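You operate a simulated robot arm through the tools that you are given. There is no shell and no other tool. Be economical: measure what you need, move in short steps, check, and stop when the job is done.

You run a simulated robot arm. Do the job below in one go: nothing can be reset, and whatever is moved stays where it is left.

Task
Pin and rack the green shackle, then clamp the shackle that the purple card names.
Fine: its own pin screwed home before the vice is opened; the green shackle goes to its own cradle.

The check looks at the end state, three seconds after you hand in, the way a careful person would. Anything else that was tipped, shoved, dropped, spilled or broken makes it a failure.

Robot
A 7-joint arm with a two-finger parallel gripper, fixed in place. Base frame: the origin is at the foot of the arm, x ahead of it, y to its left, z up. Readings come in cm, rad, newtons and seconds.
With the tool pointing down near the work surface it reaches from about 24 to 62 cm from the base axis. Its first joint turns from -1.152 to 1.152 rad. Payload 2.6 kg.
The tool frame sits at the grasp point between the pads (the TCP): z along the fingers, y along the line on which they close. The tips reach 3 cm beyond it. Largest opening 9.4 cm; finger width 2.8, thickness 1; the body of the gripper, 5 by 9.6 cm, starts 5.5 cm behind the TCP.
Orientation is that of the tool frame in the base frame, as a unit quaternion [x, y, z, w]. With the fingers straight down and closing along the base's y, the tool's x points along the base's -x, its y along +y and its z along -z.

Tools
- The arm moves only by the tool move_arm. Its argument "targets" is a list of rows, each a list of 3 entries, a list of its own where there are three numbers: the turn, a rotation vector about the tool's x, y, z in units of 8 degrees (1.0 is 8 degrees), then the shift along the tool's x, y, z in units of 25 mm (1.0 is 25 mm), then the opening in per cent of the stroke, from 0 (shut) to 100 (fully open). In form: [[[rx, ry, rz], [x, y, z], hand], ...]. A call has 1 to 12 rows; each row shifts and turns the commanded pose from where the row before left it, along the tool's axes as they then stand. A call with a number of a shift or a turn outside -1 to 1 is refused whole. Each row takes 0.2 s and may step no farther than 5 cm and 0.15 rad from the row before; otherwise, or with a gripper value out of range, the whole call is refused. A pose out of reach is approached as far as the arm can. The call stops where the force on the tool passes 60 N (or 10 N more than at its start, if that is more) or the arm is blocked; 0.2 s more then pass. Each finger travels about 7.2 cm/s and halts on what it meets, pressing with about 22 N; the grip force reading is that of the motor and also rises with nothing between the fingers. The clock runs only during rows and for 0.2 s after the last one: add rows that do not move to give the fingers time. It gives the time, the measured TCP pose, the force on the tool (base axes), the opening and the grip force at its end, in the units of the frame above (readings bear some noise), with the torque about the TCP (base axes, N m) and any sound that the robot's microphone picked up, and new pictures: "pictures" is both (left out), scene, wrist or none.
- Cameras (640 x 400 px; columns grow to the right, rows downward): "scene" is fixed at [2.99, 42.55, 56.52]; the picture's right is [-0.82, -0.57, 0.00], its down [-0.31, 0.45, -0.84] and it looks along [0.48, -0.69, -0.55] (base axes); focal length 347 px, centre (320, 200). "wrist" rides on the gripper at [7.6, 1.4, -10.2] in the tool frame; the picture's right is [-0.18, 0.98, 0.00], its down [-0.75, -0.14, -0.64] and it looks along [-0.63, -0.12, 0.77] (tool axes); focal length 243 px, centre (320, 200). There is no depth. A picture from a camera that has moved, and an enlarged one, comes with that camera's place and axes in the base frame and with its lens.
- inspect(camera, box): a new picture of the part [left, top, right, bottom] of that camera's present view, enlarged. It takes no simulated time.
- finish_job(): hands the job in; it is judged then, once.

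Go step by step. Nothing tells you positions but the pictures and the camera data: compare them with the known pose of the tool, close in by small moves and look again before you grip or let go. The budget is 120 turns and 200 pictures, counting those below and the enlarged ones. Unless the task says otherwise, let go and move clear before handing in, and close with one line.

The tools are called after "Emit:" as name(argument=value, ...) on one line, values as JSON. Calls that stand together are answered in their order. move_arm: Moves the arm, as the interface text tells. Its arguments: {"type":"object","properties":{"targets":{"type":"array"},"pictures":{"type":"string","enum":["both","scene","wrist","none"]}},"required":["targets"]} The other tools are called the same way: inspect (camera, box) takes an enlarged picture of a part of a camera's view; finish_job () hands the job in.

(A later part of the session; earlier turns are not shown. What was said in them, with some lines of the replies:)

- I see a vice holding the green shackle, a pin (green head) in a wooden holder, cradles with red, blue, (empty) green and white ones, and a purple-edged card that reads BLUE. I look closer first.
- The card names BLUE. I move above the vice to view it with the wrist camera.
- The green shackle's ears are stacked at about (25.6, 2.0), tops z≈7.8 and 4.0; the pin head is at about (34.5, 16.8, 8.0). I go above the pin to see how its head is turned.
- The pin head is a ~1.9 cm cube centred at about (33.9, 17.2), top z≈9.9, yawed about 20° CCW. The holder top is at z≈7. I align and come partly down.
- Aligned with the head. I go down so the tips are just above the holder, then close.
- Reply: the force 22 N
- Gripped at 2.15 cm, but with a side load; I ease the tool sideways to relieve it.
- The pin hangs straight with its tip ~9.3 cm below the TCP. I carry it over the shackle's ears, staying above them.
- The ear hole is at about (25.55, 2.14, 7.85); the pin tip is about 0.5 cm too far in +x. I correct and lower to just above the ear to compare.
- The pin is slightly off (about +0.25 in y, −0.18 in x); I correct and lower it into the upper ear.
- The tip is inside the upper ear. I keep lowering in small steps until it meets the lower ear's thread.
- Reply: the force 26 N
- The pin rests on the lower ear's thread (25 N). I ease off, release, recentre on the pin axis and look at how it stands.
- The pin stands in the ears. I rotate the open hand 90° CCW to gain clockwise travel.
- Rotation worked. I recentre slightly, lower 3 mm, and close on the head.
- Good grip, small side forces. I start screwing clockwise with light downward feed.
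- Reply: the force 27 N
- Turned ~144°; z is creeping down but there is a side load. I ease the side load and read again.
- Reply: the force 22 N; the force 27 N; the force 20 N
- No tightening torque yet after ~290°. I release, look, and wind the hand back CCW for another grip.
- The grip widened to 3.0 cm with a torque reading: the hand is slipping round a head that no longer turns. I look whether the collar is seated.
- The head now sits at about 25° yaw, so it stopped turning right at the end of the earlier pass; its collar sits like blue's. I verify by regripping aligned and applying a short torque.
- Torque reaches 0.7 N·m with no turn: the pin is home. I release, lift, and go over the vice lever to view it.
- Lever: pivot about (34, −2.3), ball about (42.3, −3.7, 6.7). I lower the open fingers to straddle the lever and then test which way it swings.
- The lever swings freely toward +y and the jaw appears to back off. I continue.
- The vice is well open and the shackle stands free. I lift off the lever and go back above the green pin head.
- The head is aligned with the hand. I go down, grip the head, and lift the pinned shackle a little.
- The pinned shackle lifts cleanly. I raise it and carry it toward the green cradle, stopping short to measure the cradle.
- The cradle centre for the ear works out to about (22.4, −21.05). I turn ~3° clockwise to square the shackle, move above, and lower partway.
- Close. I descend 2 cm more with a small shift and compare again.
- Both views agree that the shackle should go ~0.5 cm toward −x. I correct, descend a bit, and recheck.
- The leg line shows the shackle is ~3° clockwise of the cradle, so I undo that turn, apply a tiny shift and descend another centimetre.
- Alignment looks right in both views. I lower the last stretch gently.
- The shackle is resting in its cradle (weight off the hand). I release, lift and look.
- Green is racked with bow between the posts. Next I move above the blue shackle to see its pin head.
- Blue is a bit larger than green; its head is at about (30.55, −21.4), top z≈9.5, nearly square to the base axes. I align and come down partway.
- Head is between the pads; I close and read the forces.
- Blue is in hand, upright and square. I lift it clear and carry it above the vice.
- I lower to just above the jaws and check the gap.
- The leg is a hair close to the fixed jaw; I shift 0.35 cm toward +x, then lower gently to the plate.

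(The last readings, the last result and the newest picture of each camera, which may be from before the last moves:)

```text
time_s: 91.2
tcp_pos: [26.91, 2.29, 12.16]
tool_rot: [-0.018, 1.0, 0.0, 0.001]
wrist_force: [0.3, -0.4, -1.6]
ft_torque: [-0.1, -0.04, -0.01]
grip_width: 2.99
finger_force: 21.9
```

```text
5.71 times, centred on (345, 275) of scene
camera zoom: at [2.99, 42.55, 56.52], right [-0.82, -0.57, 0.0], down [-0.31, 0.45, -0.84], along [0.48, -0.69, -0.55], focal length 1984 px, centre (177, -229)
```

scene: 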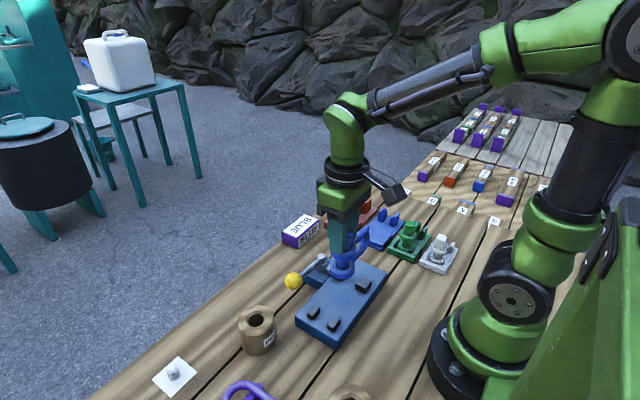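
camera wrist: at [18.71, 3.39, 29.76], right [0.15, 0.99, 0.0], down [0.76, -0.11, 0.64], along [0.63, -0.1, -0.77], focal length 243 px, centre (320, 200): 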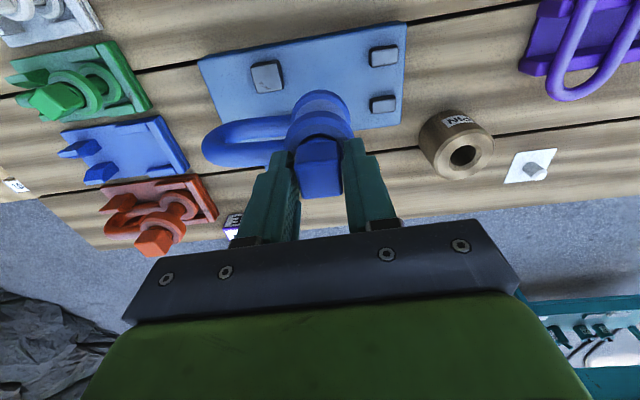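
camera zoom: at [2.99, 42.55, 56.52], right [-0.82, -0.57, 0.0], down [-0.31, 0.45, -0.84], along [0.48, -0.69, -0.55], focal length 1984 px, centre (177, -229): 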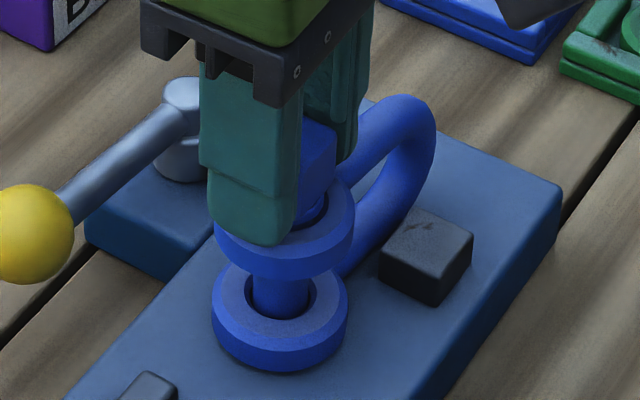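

Blue is resting on the vice plate with its leg between the jaws. I release and lift straight up to check.

Emit:
move_arm(targets=[[[0, 0, 0], [0, 0, 0.02], 0], [[0, 0, 0], [0, 0, 0], 30], [[0, 0, 0], [0, 0, 0], 60], [[0, 0, 0], [0, 0, 0], 65], [[0, 0, 0], [0, 0, -0.5], 65], [[0, 0, 0], [0, 0, -1], 65], [[0, 0, 0], [0, 0, -1], 65], [[0, 0, 0], [0, 0, -0.7], 65], [[0, 0, 0], [0, 0, 0], 65]])

Emit:
inspect(camera="wrist", box=[210, 30, 390, 170])

Emit:
inspect(camera="scene", box=[290, 215, 390, 315])

```text
time_s: 93.2
tcp_pos: [27.02, 2.29, 20.21]
tool_rot: [-0.017, 1.0, 0.0, 0.001]
wrist_force: [0.2, -0.6, -0.4]
ft_torque: [-0.01, 0.02, -0.02]
grip_width: 6.09
finger_force: 0.2
camera wrist: at [19.4, 3.61, 30.57], right [0.15, 0.99, 0.0], down [0.76, -0.11, 0.64], along [0.64, -0.1, -0.77], focal length 243 px, centre (320, 200)
```

scene: 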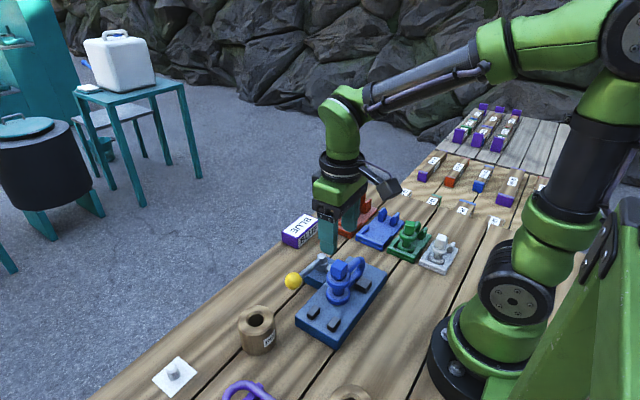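
wrist: 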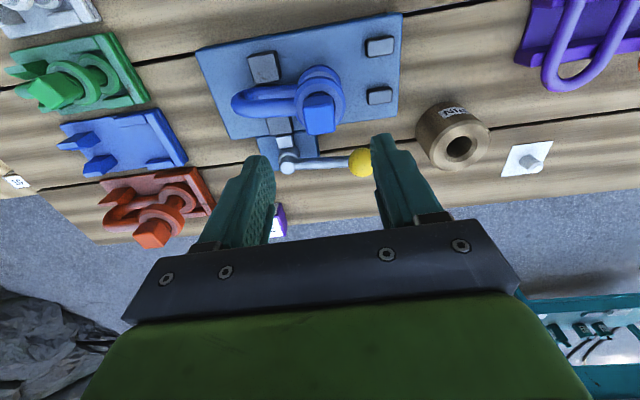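

```text
2.86 times, centred on (300, 100) of wrist
camera zoom: at [19.4, 3.61, 30.57], right [0.15, 0.99, 0.0], down [0.76, -0.11, 0.64], along [0.64, -0.1, -0.77], focal length 693 px, centre (377, 486)
```

zoom: 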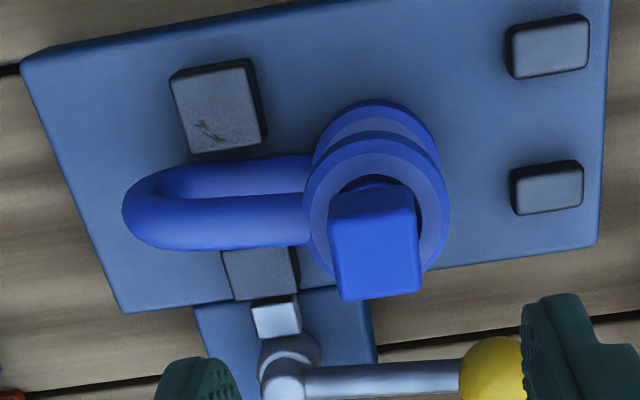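

```text
4.00 times, centred on (340, 265) of scene
camera zoom: at [2.99, 42.55, 56.52], right [-0.82, -0.57, 0.0], down [-0.31, 0.45, -0.84], along [0.48, -0.69, -0.55], focal length 1388 px, centre (240, -60)
```

zoom: 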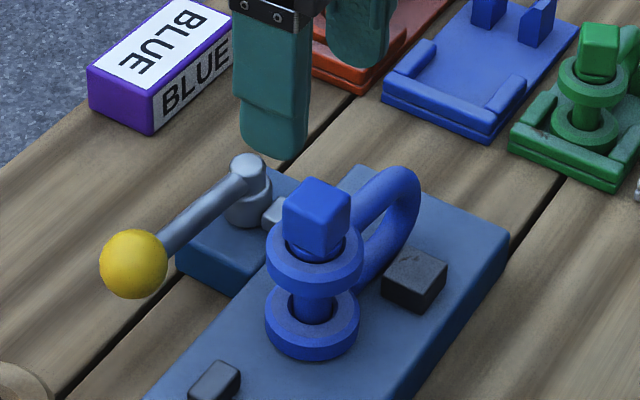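

Blue sits between the jaws, upright. Now I go back to the lever, straddle it, and swing it shut.

Emit:
move_arm(targets=[[[0, 0, 0], [-0.97, 0.13, 0], 65], [[0, 0, 0], [-0.97, 0.13, 0], 65], [[0, 0, 0], [-0.97, 0.13, 0], 65], [[0, 0, -1], [0, 0, 0], 45], [[0, 0, -1], [0, 0, 0], 45], [[0, 0, -1], [0, 0, 0], 45], [[0, 0, -1], [0, 0, 0], 45], [[0, 0, -1], [0, 0, 0], 45], [[0, 0, -1], [0, 0, 0], 45], [[0, 0, -1], [0, 0, 0], 45], [[0, 0, -1], [0, 0, 0], 45], [[0, 0, -1], [0, 0, 0], 45]], pictures="none")

Emit:
move_arm(targets=[[[0, 0, -0.9], [0, 0, 0.5], 45], [[0, 0, -0.8], [0, 0, 0.7], 45], [[0, 0, 0], [0, 0, 0.7], 45], [[0, 0, 0], [0, 0, 0], 45]], pictures="none")

Emit:
inspect(camera="wrist", box=[220, 40, 440, 200])

Emit:
inspect(camera="scene", box=[270, 200, 390, 310])

```text
time_s: 95.8
tcp_pos: [34.16, 3.45, 20.27]
tool_rot: [-0.603, 0.797, 0.0, 0.0]
wrist_force: [-0.1, -0.5, -0.1]
ft_torque: [0.02, 0.01, -0.04]
grip_width: 4.22
finger_force: 0.0
```

```text
time_s: 96.8
tcp_pos: [34.09, 3.49, 15.36]
tool_rot: [-0.692, 0.722, -0.001, 0.0]
wrist_force: [0.7, -0.2, 0.6]
ft_torque: [0.01, -0.05, -0.02]
grip_width: 4.24
finger_force: 0.1
```

```text
2.50 times, centred on (330, 120) of wrist
camera zoom: at [32.4, -3.92, 25.67], right [-0.97, 0.22, 0.0], down [0.17, 0.75, 0.64], along [0.14, 0.63, -0.77], focal length 606 px, centre (295, 400)
```

zoom: 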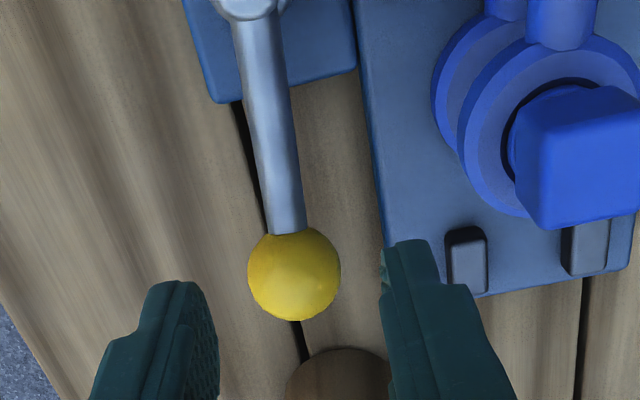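

```text
3.64 times, centred on (330, 255) of scene
camera zoom: at [2.99, 42.55, 56.52], right [-0.82, -0.57, 0.0], down [-0.31, 0.45, -0.84], along [0.48, -0.69, -0.55], focal length 1262 px, centre (284, 0)
```

zoom: 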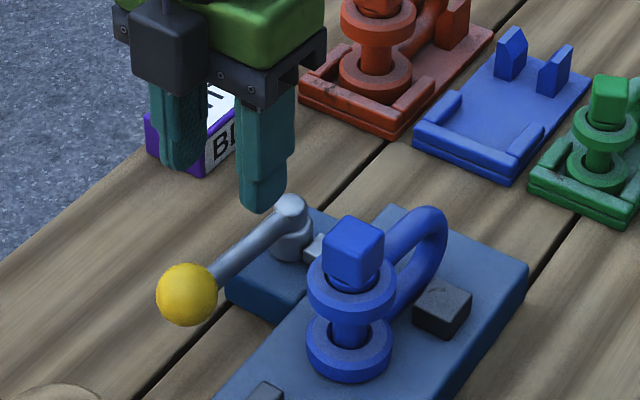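

Emit:
move_arm(targets=[[[0, 0, 0], [0, 0, 0.9], 45], [[0, 0, 0], [0, 0, 0.9], 45], [[0, 0, 0], [0, 0, 0.9], 45], [[0, 0, 0], [0, 0, 0.7], 45], [[0, 0, 0], [0, 0, 0], 45]], pictures="none")

Emit:
move_arm(targets=[[[0, 0, 1], [0.023, -0.323, 0], 45], [[0, 0, 1], [0.023, -0.323, 0], 45], [[0, 0, 1], [0.023, -0.323, 0], 45], [[0, 0, 1], [0.023, -0.323, 0], 45], [[0, 0, 1], [0.023, -0.323, 0], 45], [[0, 0, 0], [0, 0, 0], 45]], pictures="none")

Emit:
inspect(camera="scene", box=[270, 200, 390, 310])

```text
time_s: 98.0
tcp_pos: [34.17, 3.53, 6.83]
tool_rot: [-0.692, 0.722, 0.0, 0.0]
wrist_force: [0.3, -0.2, 0.7]
ft_torque: [-0.01, 0.0, 0.01]
grip_width: 4.24
finger_force: 0.1
```

```text
time_s: 99.4
tcp_pos: [37.65, 2.07, 6.94]
tool_rot: [-0.403, 0.915, 0.0, 0.0]
wrist_force: [-1.5, -1.1, 0.9]
ft_torque: [0.05, 0.01, 0.05]
grip_width: 4.27
finger_force: 0.0
```

```text
3.64 times, centred on (330, 255) of scene
camera zoom: at [2.99, 42.55, 56.52], right [-0.82, -0.57, 0.0], down [-0.31, 0.45, -0.84], along [0.48, -0.69, -0.55], focal length 1262 px, centre (284, 0)
```

zoom: 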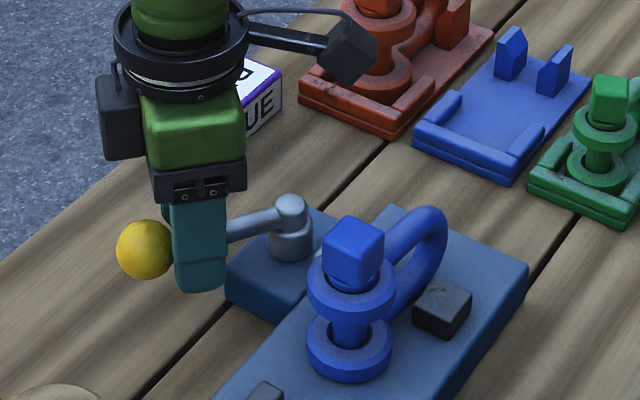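

Lever is following. I continue clockwise in short runs, watching force and the shackle.

Emit:
move_arm(targets=[[[0, 0, 1], [0.023, -0.323, 0], 45], [[0, 0, 1], [0.023, -0.323, 0], 45], [[0, 0, 1], [0.023, -0.323, 0], 45], [[0, 0, 0], [0, 0, 0], 45]], pictures="none")

Emit:
inspect(camera="scene", box=[270, 200, 390, 310])

```text
time_s: 100.4
tcp_pos: [39.14, -0.01, 6.83]
tool_rot: [-0.203, 0.979, 0.0, 0.0]
wrist_force: [-3.5, 0.8, 1.6]
ft_torque: [0.07, 0.04, 0.1]
grip_width: 4.37
finger_force: 1.1
```

```text
3.64 times, centred on (330, 255) of scene
camera zoom: at [2.99, 42.55, 56.52], right [-0.82, -0.57, 0.0], down [-0.31, 0.45, -0.84], along [0.48, -0.69, -0.55], focal length 1262 px, centre (284, 0)
```

zoom: 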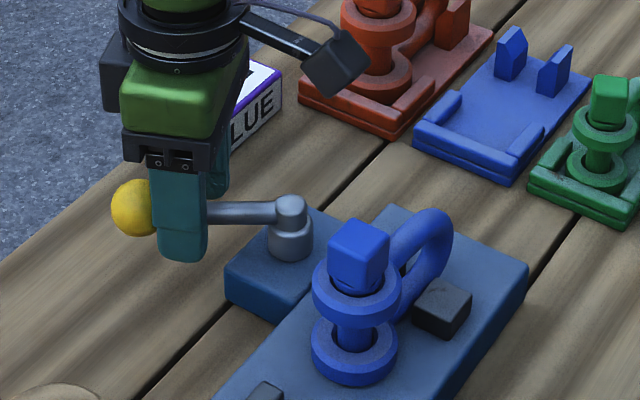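

Emit:
move_arm(targets=[[[0, 0, 1], [0.023, -0.323, 0], 45], [[0, 0, 1], [0.023, -0.323, 0], 45], [[0, 0, 0], [0, 0, 0], 45]], pictures="none")

Emit:
inspect(camera="scene", box=[270, 200, 390, 310])

Emit:
inspect(camera="wrist", box=[220, 0, 480, 200])

```text
time_s: 101.2
tcp_pos: [39.5, -1.62, 6.91]
tool_rot: [-0.066, 0.998, 0.0, 0.0]
wrist_force: [-7.5, 2.7, 1.2]
ft_torque: [0.12, 0.01, 0.2]
grip_width: 4.46
finger_force: 2.4
```

```text
3.64 times, centred on (330, 255) of scene
camera zoom: at [2.99, 42.55, 56.52], right [-0.82, -0.57, 0.0], down [-0.31, 0.45, -0.84], along [0.48, -0.69, -0.55], focal length 1262 px, centre (284, 0)
```

zoom: 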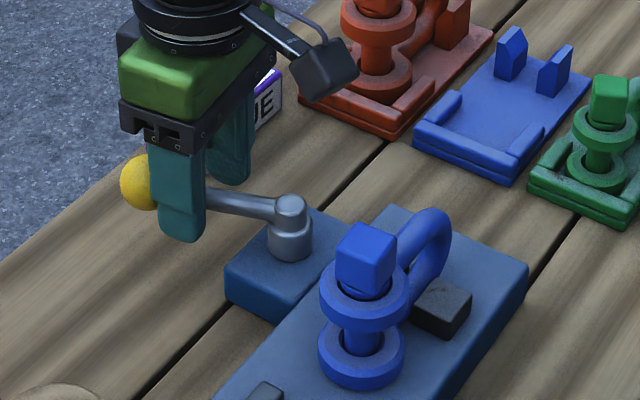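

```text
2.00 times, centred on (350, 100) of wrist
camera zoom: at [31.84, -1.07, 17.25], right [0.05, 1.0, 0.0], down [0.77, -0.04, 0.64], along [0.64, -0.03, -0.77], focal length 485 px, centre (260, 400)
```

zoom: 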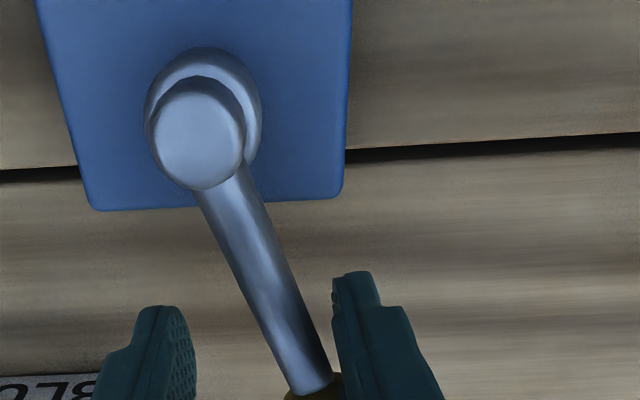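

Emit:
move_arm(targets=[[[0, 0, 1], [0.06, -0.323, 0], 45], [[0, 0, 1], [0.06, -0.323, 0], 45], [[0, 0, 0], [0, 0, 0], 45]], pictures="none")

Emit:
inspect(camera="scene", box=[270, 200, 390, 310])

```text
time_s: 102.0
tcp_pos: [39.42, -3.31, 6.98]
tool_rot: [0.075, 0.997, 0.0, 0.0]
wrist_force: [-1.7, 5.5, -2.9]
ft_torque: [0.05, 0.03, 0.15]
grip_width: 4.55
finger_force: 2.7
```

```text
3.64 times, centred on (330, 255) of scene
camera zoom: at [2.99, 42.55, 56.52], right [-0.82, -0.57, 0.0], down [-0.31, 0.45, -0.84], along [0.48, -0.69, -0.55], focal length 1262 px, centre (284, 0)
```

zoom: 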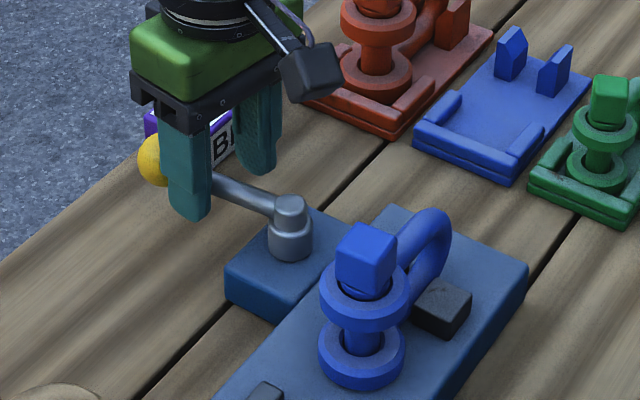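

Emit:
move_arm(targets=[[[0, 0, 0.7], [0.03, -0.25, 0], 45], [[0, 0, 0.5], [0.02, -0.2, 0], 45], [[0, 0, 0], [0, 0, 0], 45]], pictures="none")

Emit:
inspect(camera="scene", box=[270, 200, 390, 310])

Emit:
inspect(camera="wrist", box=[180, 0, 440, 200])

```text
time_s: 102.8
tcp_pos: [39.14, -4.4, 6.9]
tool_rot: [0.157, 0.988, 0.0, 0.0]
wrist_force: [-0.1, 0.2, -0.5]
ft_torque: [-0.01, 0.01, 0.0]
grip_width: 4.21
finger_force: 0.0
```

```text
3.64 times, centred on (330, 255) of scene
camera zoom: at [2.99, 42.55, 56.52], right [-0.82, -0.57, 0.0], down [-0.31, 0.45, -0.84], along [0.48, -0.69, -0.55], focal length 1262 px, centre (284, 0)
```

zoom: 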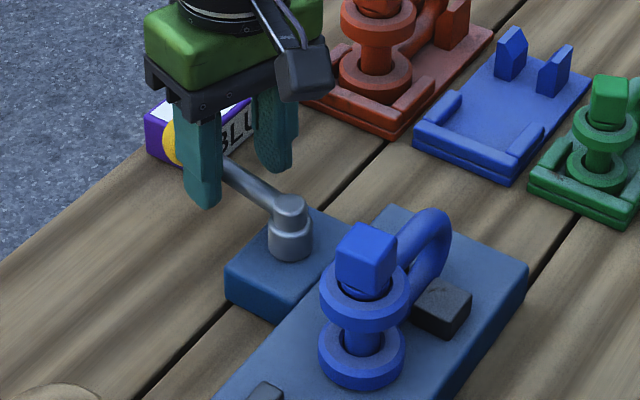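

```text
2.00 times, centred on (310, 100) of wrist
camera zoom: at [32.38, -0.54, 17.29], right [0.48, 0.88, 0.0], down [0.67, -0.37, 0.64], along [0.56, -0.31, -0.77], focal length 485 px, centre (340, 400)
```

zoom: 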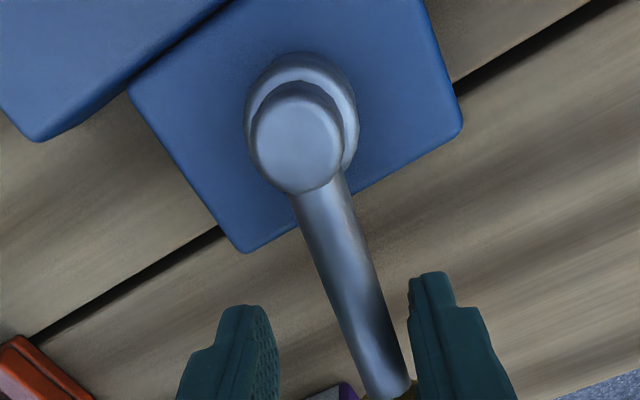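

The load peaked and then fell away: the lever has snapped over to its original closed position. I give one gentle nudge to confirm the stop.

Emit:
move_arm(targets=[[[0, 0, 0.5], [0.02, -0.2, 0], 45], [[0, 0, 0], [0, -0.12, 0], 45], [[0, 0, 0], [0, 0, 0], 45]], pictures="none")

Emit:
inspect(camera="scene", box=[270, 200, 390, 310])

```text
time_s: 103.6
tcp_pos: [38.85, -4.81, 6.92]
tool_rot: [0.19, 0.982, 0.001, 0.0]
wrist_force: [-1.3, 13.7, 3.7]
ft_torque: [0.2, -0.15, 0.31]
grip_width: 4.91
finger_force: 6.1
```

```text
3.64 times, centred on (330, 255) of scene
camera zoom: at [2.98, 42.55, 56.52], right [-0.82, -0.57, 0.0], down [-0.31, 0.45, -0.84], along [0.48, -0.69, -0.55], focal length 1262 px, centre (284, 0)
```

zoom: 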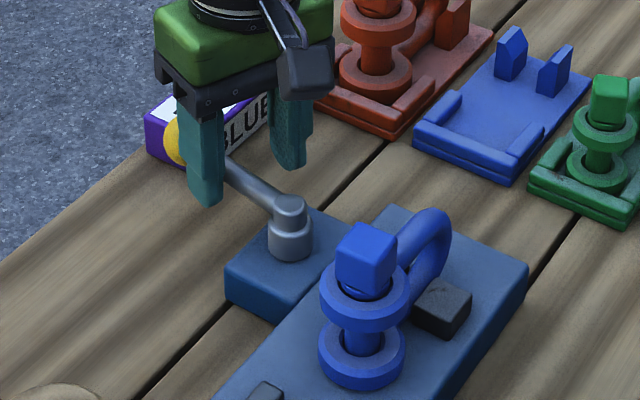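

The lever is against its closed stop. I back off, lift clear straight up, and check everything.

Emit:
move_arm(targets=[[[0, 0, 0], [0, 0.35, 0], 45], [[0, 0, 0], [0, 0.1, 0], 50], [[0, 0, 0], [0, 0, -0.8], 50], [[0, 0, 0], [0, 0, -1], 50], [[0, 0, 0], [0, 0, -1], 50], [[0, 0, 0], [0, 0, -1], 50], [[0, 0, 0], [0, 0, -1], 50], [[0, 0, 0], [0, 0, -1], 50], [[0, 0, 0], [0, 0, 0], 50]])

Emit:
inspect(camera="scene", box=[270, 190, 470, 320])

Emit:
inspect(camera="wrist", box=[100, 0, 400, 190])

```text
time_s: 105.6
tcp_pos: [38.98, -3.92, 21.53]
tool_rot: [0.192, 0.981, 0.0, 0.0]
wrist_force: [-0.5, -0.2, 0.9]
ft_torque: [-0.02, 0.02, 0.03]
grip_width: 4.68
finger_force: 0.0
camera wrist: at [32.54, 0.24, 31.77], right [0.54, 0.84, 0.0], down [0.65, -0.41, 0.64], along [0.54, -0.35, -0.77], focal length 243 px, centre (320, 200)
```

scene: 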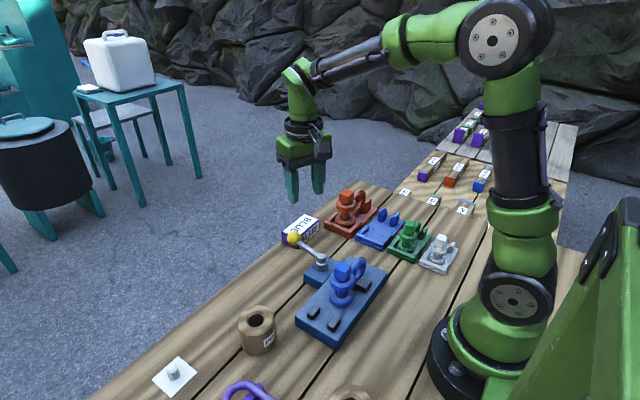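
wrist: 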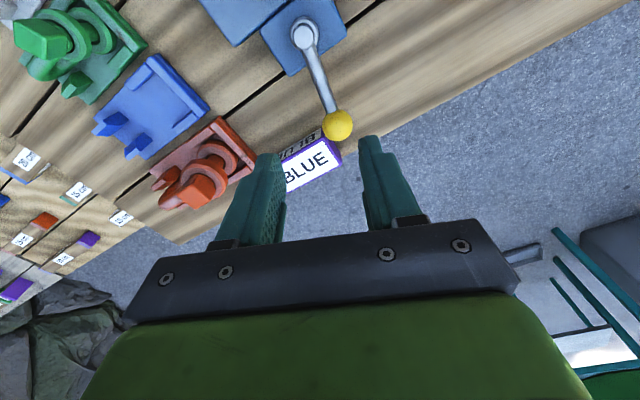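

```text
3.08 times, centred on (370, 255) of scene
camera zoom: at [2.99, 42.55, 56.52], right [-0.82, -0.57, 0.0], down [-0.31, 0.45, -0.84], along [0.48, -0.69, -0.55], focal length 1068 px, centre (166, 31)
```

zoom: 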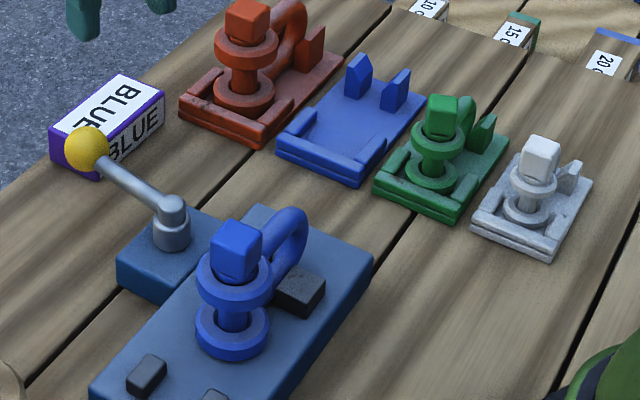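

```text
2.11 times, centred on (250, 95) of wrist
camera zoom: at [32.54, 0.24, 31.77], right [0.54, 0.84, 0.0], down [0.65, -0.41, 0.64], along [0.54, -0.35, -0.77], focal length 511 px, centre (467, 421)
```

zoom: 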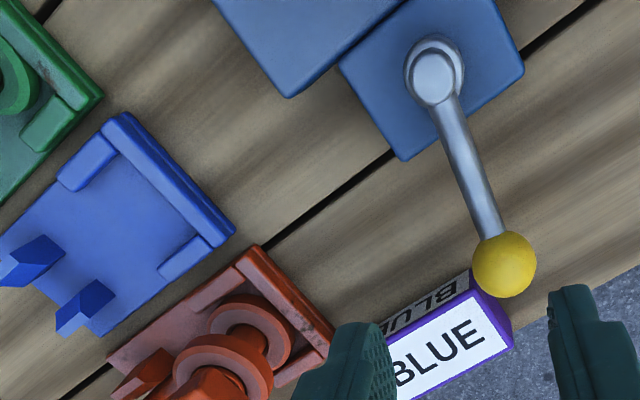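

The green shackle is pinned and sits in its green cradle. The blue one is upright in the vice with its leg against the fixed jaw. The lever is on its closed stop, nothing else has moved, and the hand is clear.

Emit:
finish_job()

```text
The job is handed in.
```

The green shackle's pin was screwed home before I opened the vice, and the shackle is in its own cradle. The blue shackle, named by the purple card, is now clamped in the vice with the lever closed.
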